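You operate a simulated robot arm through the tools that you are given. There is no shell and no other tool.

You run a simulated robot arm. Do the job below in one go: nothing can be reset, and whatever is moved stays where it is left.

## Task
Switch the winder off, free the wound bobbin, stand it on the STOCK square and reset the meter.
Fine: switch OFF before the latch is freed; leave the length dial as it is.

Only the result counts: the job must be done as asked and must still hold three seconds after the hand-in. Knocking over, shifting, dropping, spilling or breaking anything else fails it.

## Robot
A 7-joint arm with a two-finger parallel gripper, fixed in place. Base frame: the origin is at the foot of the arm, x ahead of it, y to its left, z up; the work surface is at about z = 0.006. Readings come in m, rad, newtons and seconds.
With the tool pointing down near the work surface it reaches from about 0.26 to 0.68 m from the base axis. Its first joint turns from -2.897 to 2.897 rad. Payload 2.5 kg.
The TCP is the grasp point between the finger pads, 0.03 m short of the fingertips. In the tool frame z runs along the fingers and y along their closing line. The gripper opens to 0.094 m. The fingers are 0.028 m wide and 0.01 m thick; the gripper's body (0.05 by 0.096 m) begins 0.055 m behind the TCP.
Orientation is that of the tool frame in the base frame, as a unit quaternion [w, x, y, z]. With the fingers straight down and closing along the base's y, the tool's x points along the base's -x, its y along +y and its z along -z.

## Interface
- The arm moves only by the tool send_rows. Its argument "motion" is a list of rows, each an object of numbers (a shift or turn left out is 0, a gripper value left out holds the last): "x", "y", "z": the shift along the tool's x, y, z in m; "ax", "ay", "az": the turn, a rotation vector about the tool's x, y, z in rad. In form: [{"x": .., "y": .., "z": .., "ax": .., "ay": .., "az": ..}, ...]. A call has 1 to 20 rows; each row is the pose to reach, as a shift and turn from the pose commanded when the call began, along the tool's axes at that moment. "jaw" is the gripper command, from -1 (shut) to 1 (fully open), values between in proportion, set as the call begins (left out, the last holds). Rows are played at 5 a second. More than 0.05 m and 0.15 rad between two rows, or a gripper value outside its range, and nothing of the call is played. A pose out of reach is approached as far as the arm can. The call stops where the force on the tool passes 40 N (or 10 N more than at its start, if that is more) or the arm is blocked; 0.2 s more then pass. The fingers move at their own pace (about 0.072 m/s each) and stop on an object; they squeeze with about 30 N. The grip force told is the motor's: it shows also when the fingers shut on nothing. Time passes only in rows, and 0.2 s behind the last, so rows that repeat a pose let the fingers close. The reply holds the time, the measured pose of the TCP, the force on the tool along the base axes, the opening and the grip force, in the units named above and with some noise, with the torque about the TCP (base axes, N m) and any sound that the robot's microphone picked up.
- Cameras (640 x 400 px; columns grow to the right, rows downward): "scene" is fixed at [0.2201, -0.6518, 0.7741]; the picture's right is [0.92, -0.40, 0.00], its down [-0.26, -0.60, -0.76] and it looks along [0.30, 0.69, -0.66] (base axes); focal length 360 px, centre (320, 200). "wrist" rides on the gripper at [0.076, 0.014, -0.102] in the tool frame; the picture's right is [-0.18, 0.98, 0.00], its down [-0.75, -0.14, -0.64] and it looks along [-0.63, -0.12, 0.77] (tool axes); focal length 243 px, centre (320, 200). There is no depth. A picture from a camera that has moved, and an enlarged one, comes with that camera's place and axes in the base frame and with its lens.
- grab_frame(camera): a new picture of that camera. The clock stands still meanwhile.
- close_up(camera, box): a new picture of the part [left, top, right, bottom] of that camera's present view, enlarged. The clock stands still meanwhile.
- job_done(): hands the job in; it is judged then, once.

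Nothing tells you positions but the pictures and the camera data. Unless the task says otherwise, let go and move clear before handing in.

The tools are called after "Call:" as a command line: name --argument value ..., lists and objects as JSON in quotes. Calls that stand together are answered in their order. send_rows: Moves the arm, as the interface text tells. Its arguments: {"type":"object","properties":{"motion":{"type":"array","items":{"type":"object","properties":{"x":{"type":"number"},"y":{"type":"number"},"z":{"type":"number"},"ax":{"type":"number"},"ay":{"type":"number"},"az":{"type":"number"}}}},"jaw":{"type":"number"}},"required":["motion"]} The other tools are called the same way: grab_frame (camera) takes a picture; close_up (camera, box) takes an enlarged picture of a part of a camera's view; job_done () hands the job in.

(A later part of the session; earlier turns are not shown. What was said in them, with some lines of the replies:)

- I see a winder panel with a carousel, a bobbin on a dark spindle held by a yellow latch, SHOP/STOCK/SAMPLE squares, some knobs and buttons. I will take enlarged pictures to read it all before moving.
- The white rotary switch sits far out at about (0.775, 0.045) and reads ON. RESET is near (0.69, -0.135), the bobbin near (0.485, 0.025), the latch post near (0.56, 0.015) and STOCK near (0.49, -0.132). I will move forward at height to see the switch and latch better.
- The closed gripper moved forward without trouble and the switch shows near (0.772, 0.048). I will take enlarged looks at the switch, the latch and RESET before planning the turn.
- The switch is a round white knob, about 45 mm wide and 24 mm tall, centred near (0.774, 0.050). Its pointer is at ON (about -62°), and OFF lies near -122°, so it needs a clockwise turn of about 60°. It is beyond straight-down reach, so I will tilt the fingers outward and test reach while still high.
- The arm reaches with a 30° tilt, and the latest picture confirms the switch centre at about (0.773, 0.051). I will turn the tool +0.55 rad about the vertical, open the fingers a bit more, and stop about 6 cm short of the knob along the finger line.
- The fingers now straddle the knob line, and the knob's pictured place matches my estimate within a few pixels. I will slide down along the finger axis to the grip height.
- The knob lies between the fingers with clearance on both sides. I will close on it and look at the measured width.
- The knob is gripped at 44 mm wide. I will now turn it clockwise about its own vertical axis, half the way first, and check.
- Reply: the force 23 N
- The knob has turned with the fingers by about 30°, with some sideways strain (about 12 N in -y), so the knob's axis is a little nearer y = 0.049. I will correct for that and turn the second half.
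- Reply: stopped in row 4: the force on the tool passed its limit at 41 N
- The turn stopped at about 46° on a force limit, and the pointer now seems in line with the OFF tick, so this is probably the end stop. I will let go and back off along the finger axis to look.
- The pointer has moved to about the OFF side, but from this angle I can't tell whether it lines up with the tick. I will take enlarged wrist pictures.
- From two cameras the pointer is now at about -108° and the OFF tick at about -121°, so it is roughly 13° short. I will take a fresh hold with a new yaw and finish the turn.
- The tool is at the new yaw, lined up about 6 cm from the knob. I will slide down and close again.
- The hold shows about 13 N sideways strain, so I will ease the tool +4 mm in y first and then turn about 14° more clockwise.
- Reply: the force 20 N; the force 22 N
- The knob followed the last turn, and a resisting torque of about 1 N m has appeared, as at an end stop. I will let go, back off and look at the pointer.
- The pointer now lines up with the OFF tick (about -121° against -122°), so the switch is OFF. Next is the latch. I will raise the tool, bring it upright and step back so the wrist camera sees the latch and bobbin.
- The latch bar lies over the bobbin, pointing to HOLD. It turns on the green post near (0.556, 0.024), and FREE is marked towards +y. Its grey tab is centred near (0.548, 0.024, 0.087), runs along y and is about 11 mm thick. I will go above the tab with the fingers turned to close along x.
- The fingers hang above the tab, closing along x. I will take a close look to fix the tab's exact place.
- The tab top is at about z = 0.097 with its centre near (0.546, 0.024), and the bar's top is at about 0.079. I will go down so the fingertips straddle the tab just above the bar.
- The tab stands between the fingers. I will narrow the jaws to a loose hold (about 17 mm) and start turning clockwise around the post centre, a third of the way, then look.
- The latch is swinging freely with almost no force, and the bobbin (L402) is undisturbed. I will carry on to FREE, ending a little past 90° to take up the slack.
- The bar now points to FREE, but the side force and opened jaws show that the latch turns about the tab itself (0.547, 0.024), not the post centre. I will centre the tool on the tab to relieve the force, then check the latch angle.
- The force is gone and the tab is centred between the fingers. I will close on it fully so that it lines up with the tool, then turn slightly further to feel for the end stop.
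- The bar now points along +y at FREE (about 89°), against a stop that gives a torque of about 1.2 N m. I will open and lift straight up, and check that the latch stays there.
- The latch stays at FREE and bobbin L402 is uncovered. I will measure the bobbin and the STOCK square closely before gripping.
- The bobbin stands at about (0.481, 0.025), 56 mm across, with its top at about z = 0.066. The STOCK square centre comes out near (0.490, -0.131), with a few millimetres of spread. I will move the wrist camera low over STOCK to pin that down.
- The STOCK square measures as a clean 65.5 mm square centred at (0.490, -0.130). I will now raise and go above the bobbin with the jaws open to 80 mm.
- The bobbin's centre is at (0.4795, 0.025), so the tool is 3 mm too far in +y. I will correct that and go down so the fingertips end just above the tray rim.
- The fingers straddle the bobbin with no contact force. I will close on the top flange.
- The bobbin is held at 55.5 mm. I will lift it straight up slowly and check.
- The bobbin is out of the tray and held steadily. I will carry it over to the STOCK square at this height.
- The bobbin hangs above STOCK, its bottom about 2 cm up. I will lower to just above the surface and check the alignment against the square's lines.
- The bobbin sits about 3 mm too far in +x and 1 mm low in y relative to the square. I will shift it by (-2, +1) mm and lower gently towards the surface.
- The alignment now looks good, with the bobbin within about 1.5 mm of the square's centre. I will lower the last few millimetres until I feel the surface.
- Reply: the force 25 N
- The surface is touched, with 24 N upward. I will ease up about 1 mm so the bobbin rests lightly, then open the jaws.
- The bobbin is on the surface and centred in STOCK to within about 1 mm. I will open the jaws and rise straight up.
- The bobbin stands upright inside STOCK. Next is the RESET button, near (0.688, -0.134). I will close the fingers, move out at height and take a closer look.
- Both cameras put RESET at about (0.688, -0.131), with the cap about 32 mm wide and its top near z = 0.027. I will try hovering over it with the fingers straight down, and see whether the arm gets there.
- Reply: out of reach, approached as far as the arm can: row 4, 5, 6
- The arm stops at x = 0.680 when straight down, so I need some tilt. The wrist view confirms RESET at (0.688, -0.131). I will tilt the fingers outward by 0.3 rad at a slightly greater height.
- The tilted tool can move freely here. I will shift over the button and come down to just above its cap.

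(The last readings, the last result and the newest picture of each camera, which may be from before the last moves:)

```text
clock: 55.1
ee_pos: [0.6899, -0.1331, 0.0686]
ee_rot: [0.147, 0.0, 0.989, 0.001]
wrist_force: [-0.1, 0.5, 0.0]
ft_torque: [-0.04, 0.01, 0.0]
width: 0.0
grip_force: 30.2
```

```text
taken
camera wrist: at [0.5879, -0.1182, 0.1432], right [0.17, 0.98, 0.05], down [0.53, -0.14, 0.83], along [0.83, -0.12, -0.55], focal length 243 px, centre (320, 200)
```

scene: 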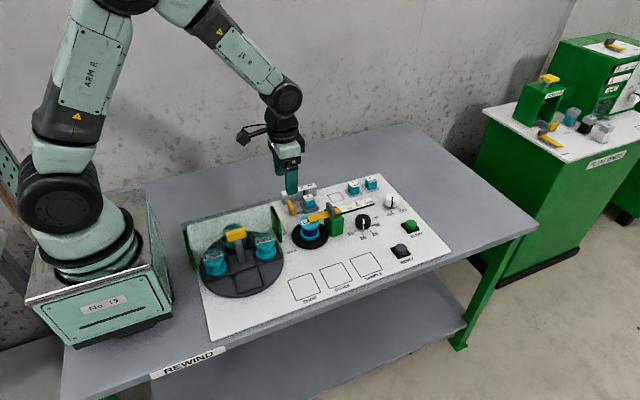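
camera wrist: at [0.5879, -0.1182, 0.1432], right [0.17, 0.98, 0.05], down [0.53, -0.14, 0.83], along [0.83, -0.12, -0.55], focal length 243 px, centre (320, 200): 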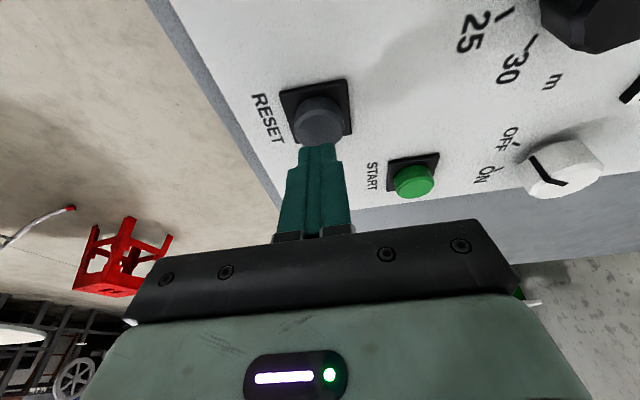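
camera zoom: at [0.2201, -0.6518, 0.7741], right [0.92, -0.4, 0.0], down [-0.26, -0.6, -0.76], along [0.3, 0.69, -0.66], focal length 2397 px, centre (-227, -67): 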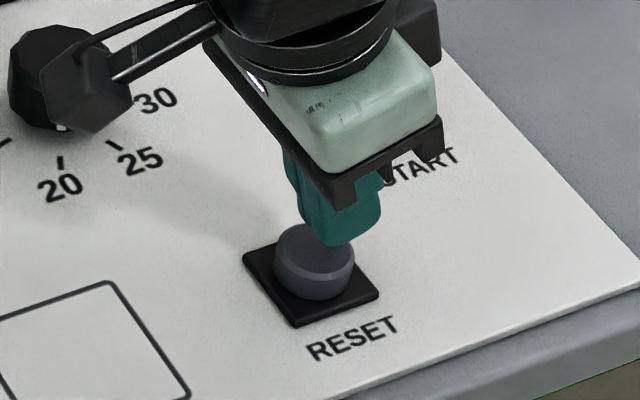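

The fingertips hang just over the RESET cap. I will press down slowly.

Call:
send_rows --motion '[{"x": 0.0012, "y": 0.0015, "z": 0.0038}, {"x": 0.002, "y": 0.0015, "z": 0.0067}, {"x": 0.0026, "y": 0.0015, "z": 0.0086}, {"x": 0.0029, "y": 0.0015, "z": 0.0096}, {"x": 0.0029, "y": 0.0015, "z": 0.0096}]'

Call:
close_up --camera "scene" --box '[354, 210, 450, 270]'

Call:
close_up --camera "scene" --box '[320, 185, 400, 235]'

```text
clock: 56.3
ee_pos: [0.6914, -0.1296, 0.0592]
ee_rot: [0.147, 0.0, 0.989, 0.001]
wrist_force: [-0.2, 0.4, 0.7]
ft_torque: [-0.04, -0.03, -0.02]
width: 0.0
grip_force: 30.1
```

```text
6.67 times, centred on (402, 240) of scene
camera zoom: at [0.2201, -0.6518, 0.7741], right [0.92, -0.4, 0.0], down [-0.26, -0.6, -0.76], along [0.3, 0.69, -0.66], focal length 2397 px, centre (-227, -67)
```

zoom: 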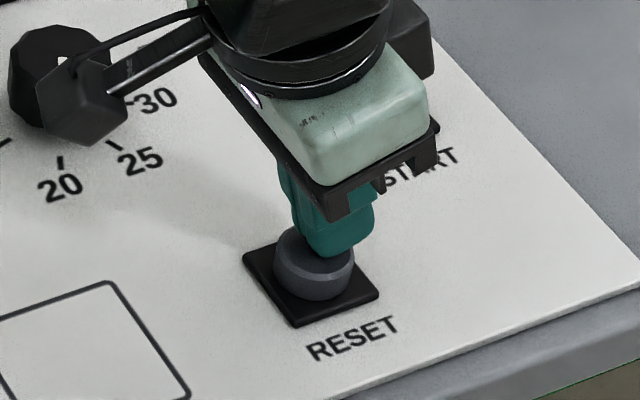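

```text
8.00 times, centred on (360, 210) of scene
camera zoom: at [0.2201, -0.6518, 0.7741], right [0.92, -0.4, 0.0], down [-0.26, -0.6, -0.76], along [0.3, 0.69, -0.66], focal length 2876 px, centre (0, 120)
```

zoom: 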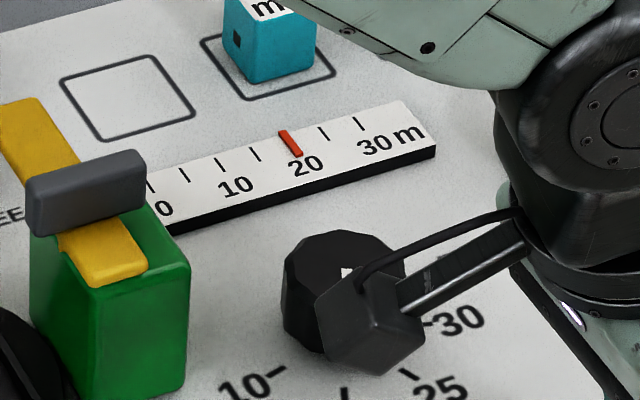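

Call:
send_rows --motion '[{"x": 0.0006, "z": 0.0019}, {"x": 0.0012, "z": 0.0038}, {"x": 0.0012, "z": 0.0038}]'

Call:
close_up --camera "scene" --box '[320, 185, 448, 265]'

```text
clock: 57.1
ee_pos: [0.6924, -0.1297, 0.0545]
ee_rot: [0.147, 0.0, 0.989, 0.001]
wrist_force: [-0.4, 0.9, 2.2]
ft_torque: [0.03, 0.04, -0.03]
width: 0.0
grip_force: 29.8
heard: click
```

```text
5.00 times, centred on (384, 225) of scene
camera zoom: at [0.2201, -0.6518, 0.7741], right [0.92, -0.4, 0.0], down [-0.26, -0.6, -0.76], along [0.3, 0.69, -0.66], focal length 1798 px, centre (0, 75)
```

zoom: 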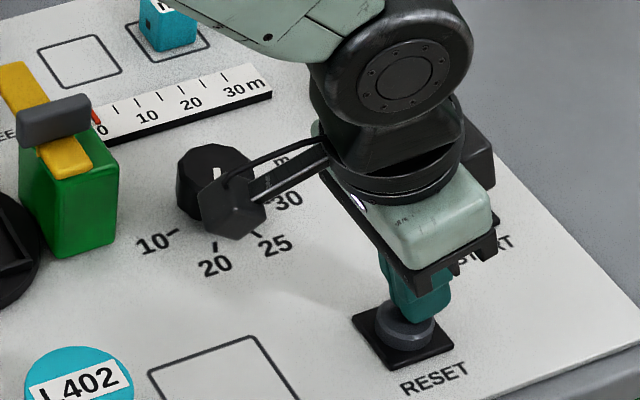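

A click was heard and the meter's red mark jumped to 0. I will rise clear of the button and bring the arm back up, then check everything.

Call:
send_rows --motion '[{"x": -0.0044, "z": -0.0143}, {"x": -0.0117, "z": -0.0382}, {"x": -0.0205, "z": -0.0669}, {"x": -0.0293, "z": -0.0956}, {"x": -0.0381, "z": -0.1243}, {"x": -0.0381, "z": -0.1243}]'

Call:
send_rows --motion '[{"x": 0.035, "z": -0.02, "ay": 0.08}, {"x": 0.07, "z": -0.04, "ay": 0.16}, {"x": 0.105, "z": -0.06, "ay": 0.24}, {"x": 0.14, "z": -0.08, "ay": 0.295}, {"x": 0.175, "z": -0.1, "ay": 0.295}, {"x": 0.21, "z": -0.12, "ay": 0.295}, {"x": 0.21, "z": -0.12, "ay": 0.295}]'

Call:
grab_frame --camera "scene"

Call:
grab_frame --camera "wrist"

Call:
close_up --camera "scene" --box '[270, 170, 450, 290]'

```text
clock: 58.5
ee_pos: [0.6904, -0.1315, 0.1858]
ee_rot: [0.147, 0.0, 0.989, 0.0]
wrist_force: [0.5, 0.2, -0.6]
ft_torque: [0.0, -0.02, -0.01]
width: 0.0
grip_force: 30.4
```

```text
clock: 60.1
ee_pos: [0.4527, -0.131, 0.2385]
ee_rot: [0.001, 0.0, 1.0, 0.0]
wrist_force: [-0.5, 0.9, 0.2]
ft_torque: [0.02, 0.02, -0.01]
width: 0.0002
grip_force: 29.9
```

```text
taken
```

scene: 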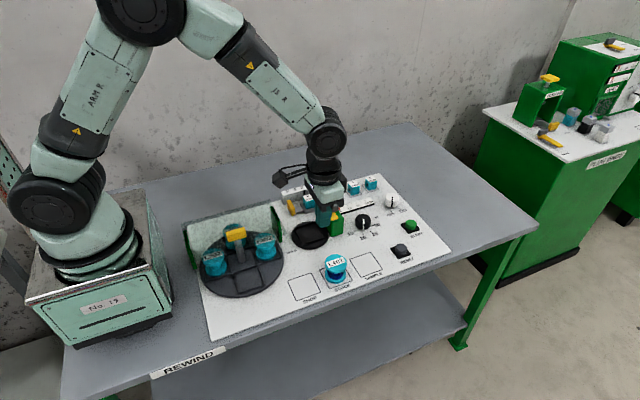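

```text
taken
camera wrist: at [0.3768, -0.1166, 0.3399], right [0.18, 0.98, 0.0], down [0.75, -0.14, 0.64], along [0.63, -0.12, -0.77], focal length 243 px, centre (320, 200)
```

wrist: 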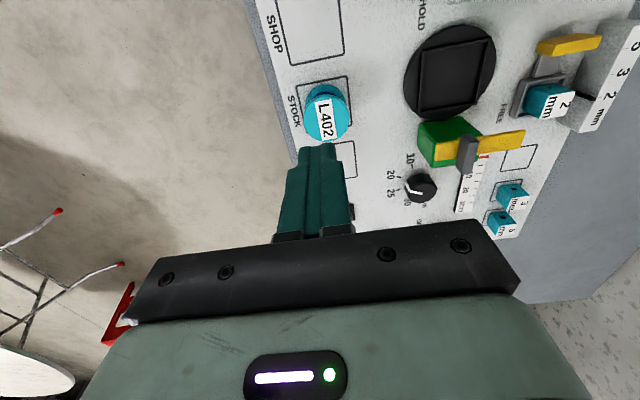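

```text
3.33 times, centred on (360, 230) of scene
camera zoom: at [0.2201, -0.6518, 0.7741], right [0.92, -0.4, 0.0], down [-0.26, -0.6, -0.76], along [0.3, 0.69, -0.66], focal length 1198 px, centre (187, 100)
```

zoom: 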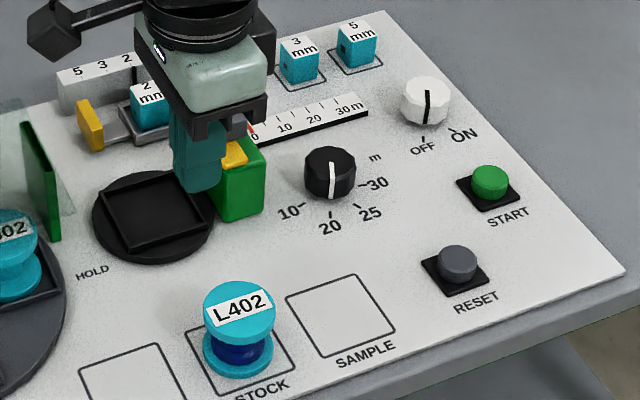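

Everything looks done. The switch points to OFF, the latch is at FREE, L402 stands in STOCK, the meter reads 0 and the dial is unchanged. I will move the arm a bit further away and take final close views to confirm.

Call:
send_rows --motion '[{"x": 0.03, "y": 0.02, "z": -0.03}, {"x": 0.06, "y": 0.05, "z": -0.06}, {"x": 0.076, "y": 0.083, "z": -0.1}, {"x": 0.076, "y": 0.083, "z": -0.118}, {"x": 0.076, "y": 0.083, "z": -0.118}]'

Call:
close_up --camera "scene" --box '[270, 170, 430, 270]'

Call:
close_up --camera "scene" --box '[370, 180, 434, 220]'

Call:
close_up --camera "scene" --box '[290, 235, 386, 295]'

Call:
close_up --camera "wrist" --box '[160, 40, 480, 240]'

```text
refused: row 2 steps farther than a row can; nothing moved
```

```text
4.00 times, centred on (350, 220) of scene
camera zoom: at [0.2201, -0.6518, 0.7741], right [0.92, -0.4, 0.0], down [-0.26, -0.6, -0.76], along [0.3, 0.69, -0.66], focal length 1438 px, centre (200, 120)
```

zoom: 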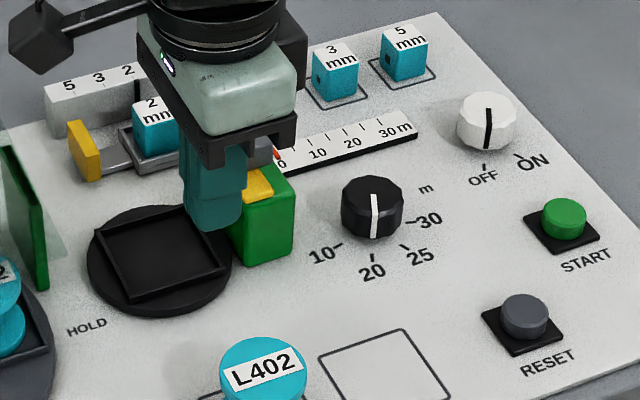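

```text
10.00 times, centred on (402, 200) of scene
camera zoom: at [0.2201, -0.6518, 0.7741], right [0.92, -0.4, 0.0], down [-0.26, -0.6, -0.76], along [0.3, 0.69, -0.66], focal length 3595 px, centre (-500, 200)
```

zoom: 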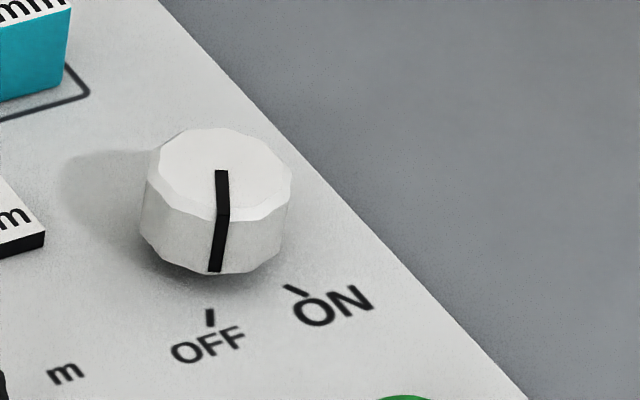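

```text
6.67 times, centred on (338, 265) of scene
camera zoom: at [0.2201, -0.6518, 0.7741], right [0.92, -0.4, 0.0], down [-0.26, -0.6, -0.76], along [0.3, 0.69, -0.66], focal length 2397 px, centre (200, -233)
```

zoom: 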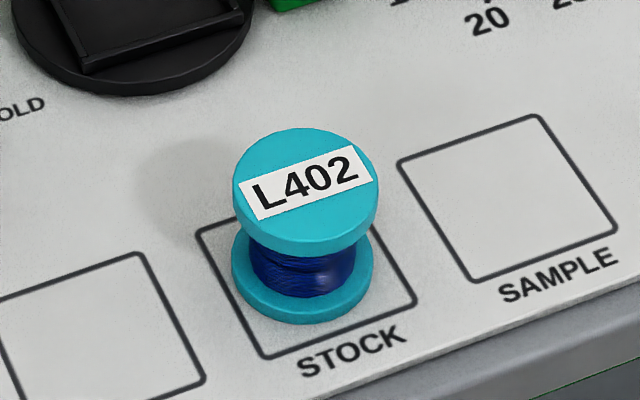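

```text
2.00 times, centred on (320, 140) of wrist
camera zoom: at [0.3768, -0.1166, 0.3399], right [0.18, 0.98, 0.0], down [0.75, -0.14, 0.64], along [0.63, -0.12, -0.77], focal length 485 px, centre (320, 320)
```

zoom: 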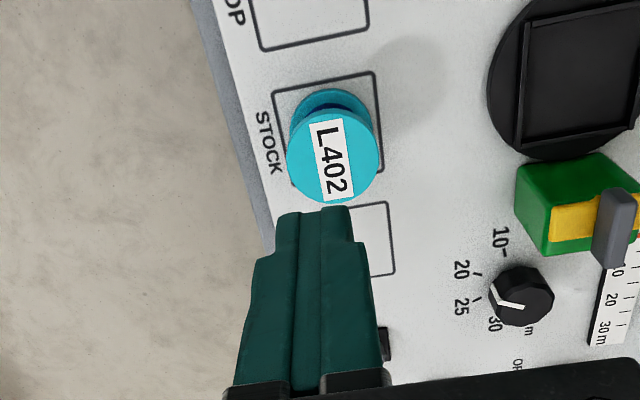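

The bobbin stands upright and centred in STOCK, and the switch is at OFF. That last retreat was refused because one step was too large, so I will repeat it with smaller steps.

Call:
send_rows --motion '[{"x": 0.02, "y": 0.015, "z": -0.02}, {"x": 0.04, "y": 0.03, "z": -0.04}, {"x": 0.06, "y": 0.05, "z": -0.06}, {"x": 0.07, "y": 0.07, "z": -0.085}, {"x": 0.076, "y": 0.083, "z": -0.11}, {"x": 0.076, "y": 0.083, "z": -0.11}, {"x": 0.076, "y": 0.083, "z": -0.11}]'

Call:
close_up --camera "scene" --box '[180, 170, 436, 330]'

Call:
close_up --camera "scene" --box '[285, 180, 381, 240]'

```text
clock: 61.7
ee_pos: [0.3795, -0.0493, 0.3483]
ee_rot: [-0.001, -0.001, 1.0, 0.0]
wrist_force: [0.3, -0.6, 1.0]
ft_torque: [-0.03, -0.02, 0.01]
width: 0.0
grip_force: 29.8
```

```text
2.50 times, centred on (308, 250) of scene
camera zoom: at [0.2201, -0.6518, 0.7741], right [0.92, -0.4, 0.0], down [-0.26, -0.6, -0.76], along [0.3, 0.69, -0.66], focal length 899 px, centre (350, 75)
```

zoom: 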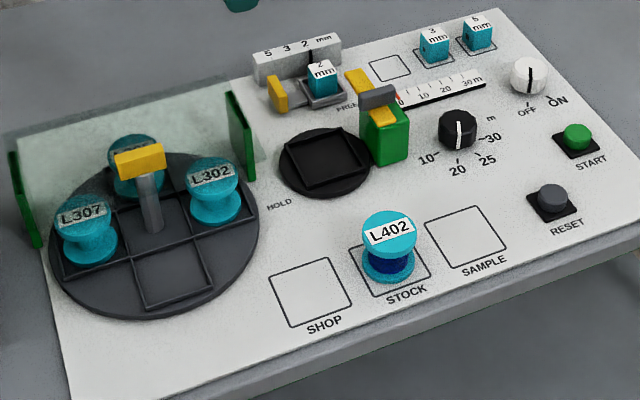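

```text
6.67 times, centred on (333, 210) of scene
camera zoom: at [0.2201, -0.6518, 0.7741], right [0.92, -0.4, 0.0], down [-0.26, -0.6, -0.76], along [0.3, 0.69, -0.66], focal length 2397 px, centre (233, 133)
```

zoom: 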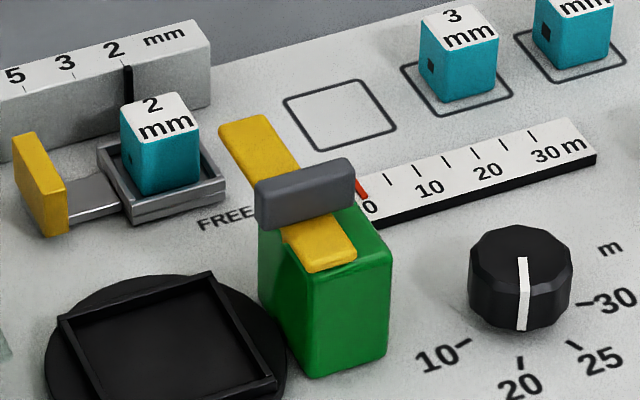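

The final view shows the switch at OFF, the latch at FREE, bobbin L402 upright in STOCK and the meter at 0. The length dial and everything else are as they were, and the arm is clear, so I am handing the job in.

Call:
job_done

```text
The job is handed in.
```

The job is done and handed in; no verdict has come back yet. The last pictures before hand-in show:

- **Switch:** it points to OFF, and I turned it before touching the latch. It took two holds. The first stopped about 13° short, and the second brought the pointer onto the OFF tick.
- **Latch:** it is swung over to FREE and stayed there after I let go.
- **Bobbin:** L402 stands upright on the STOCK square, within about 1 mm of its centre.
- **Meter:** one press of RESET gave a click, and the red mark went from 20 to 0.
- **Length dial:** I never touched it, and it looks the same as at the start.

Nothing else on the panel looks moved. The arm is back close to where it started, clear of everything, with the gripper closed.
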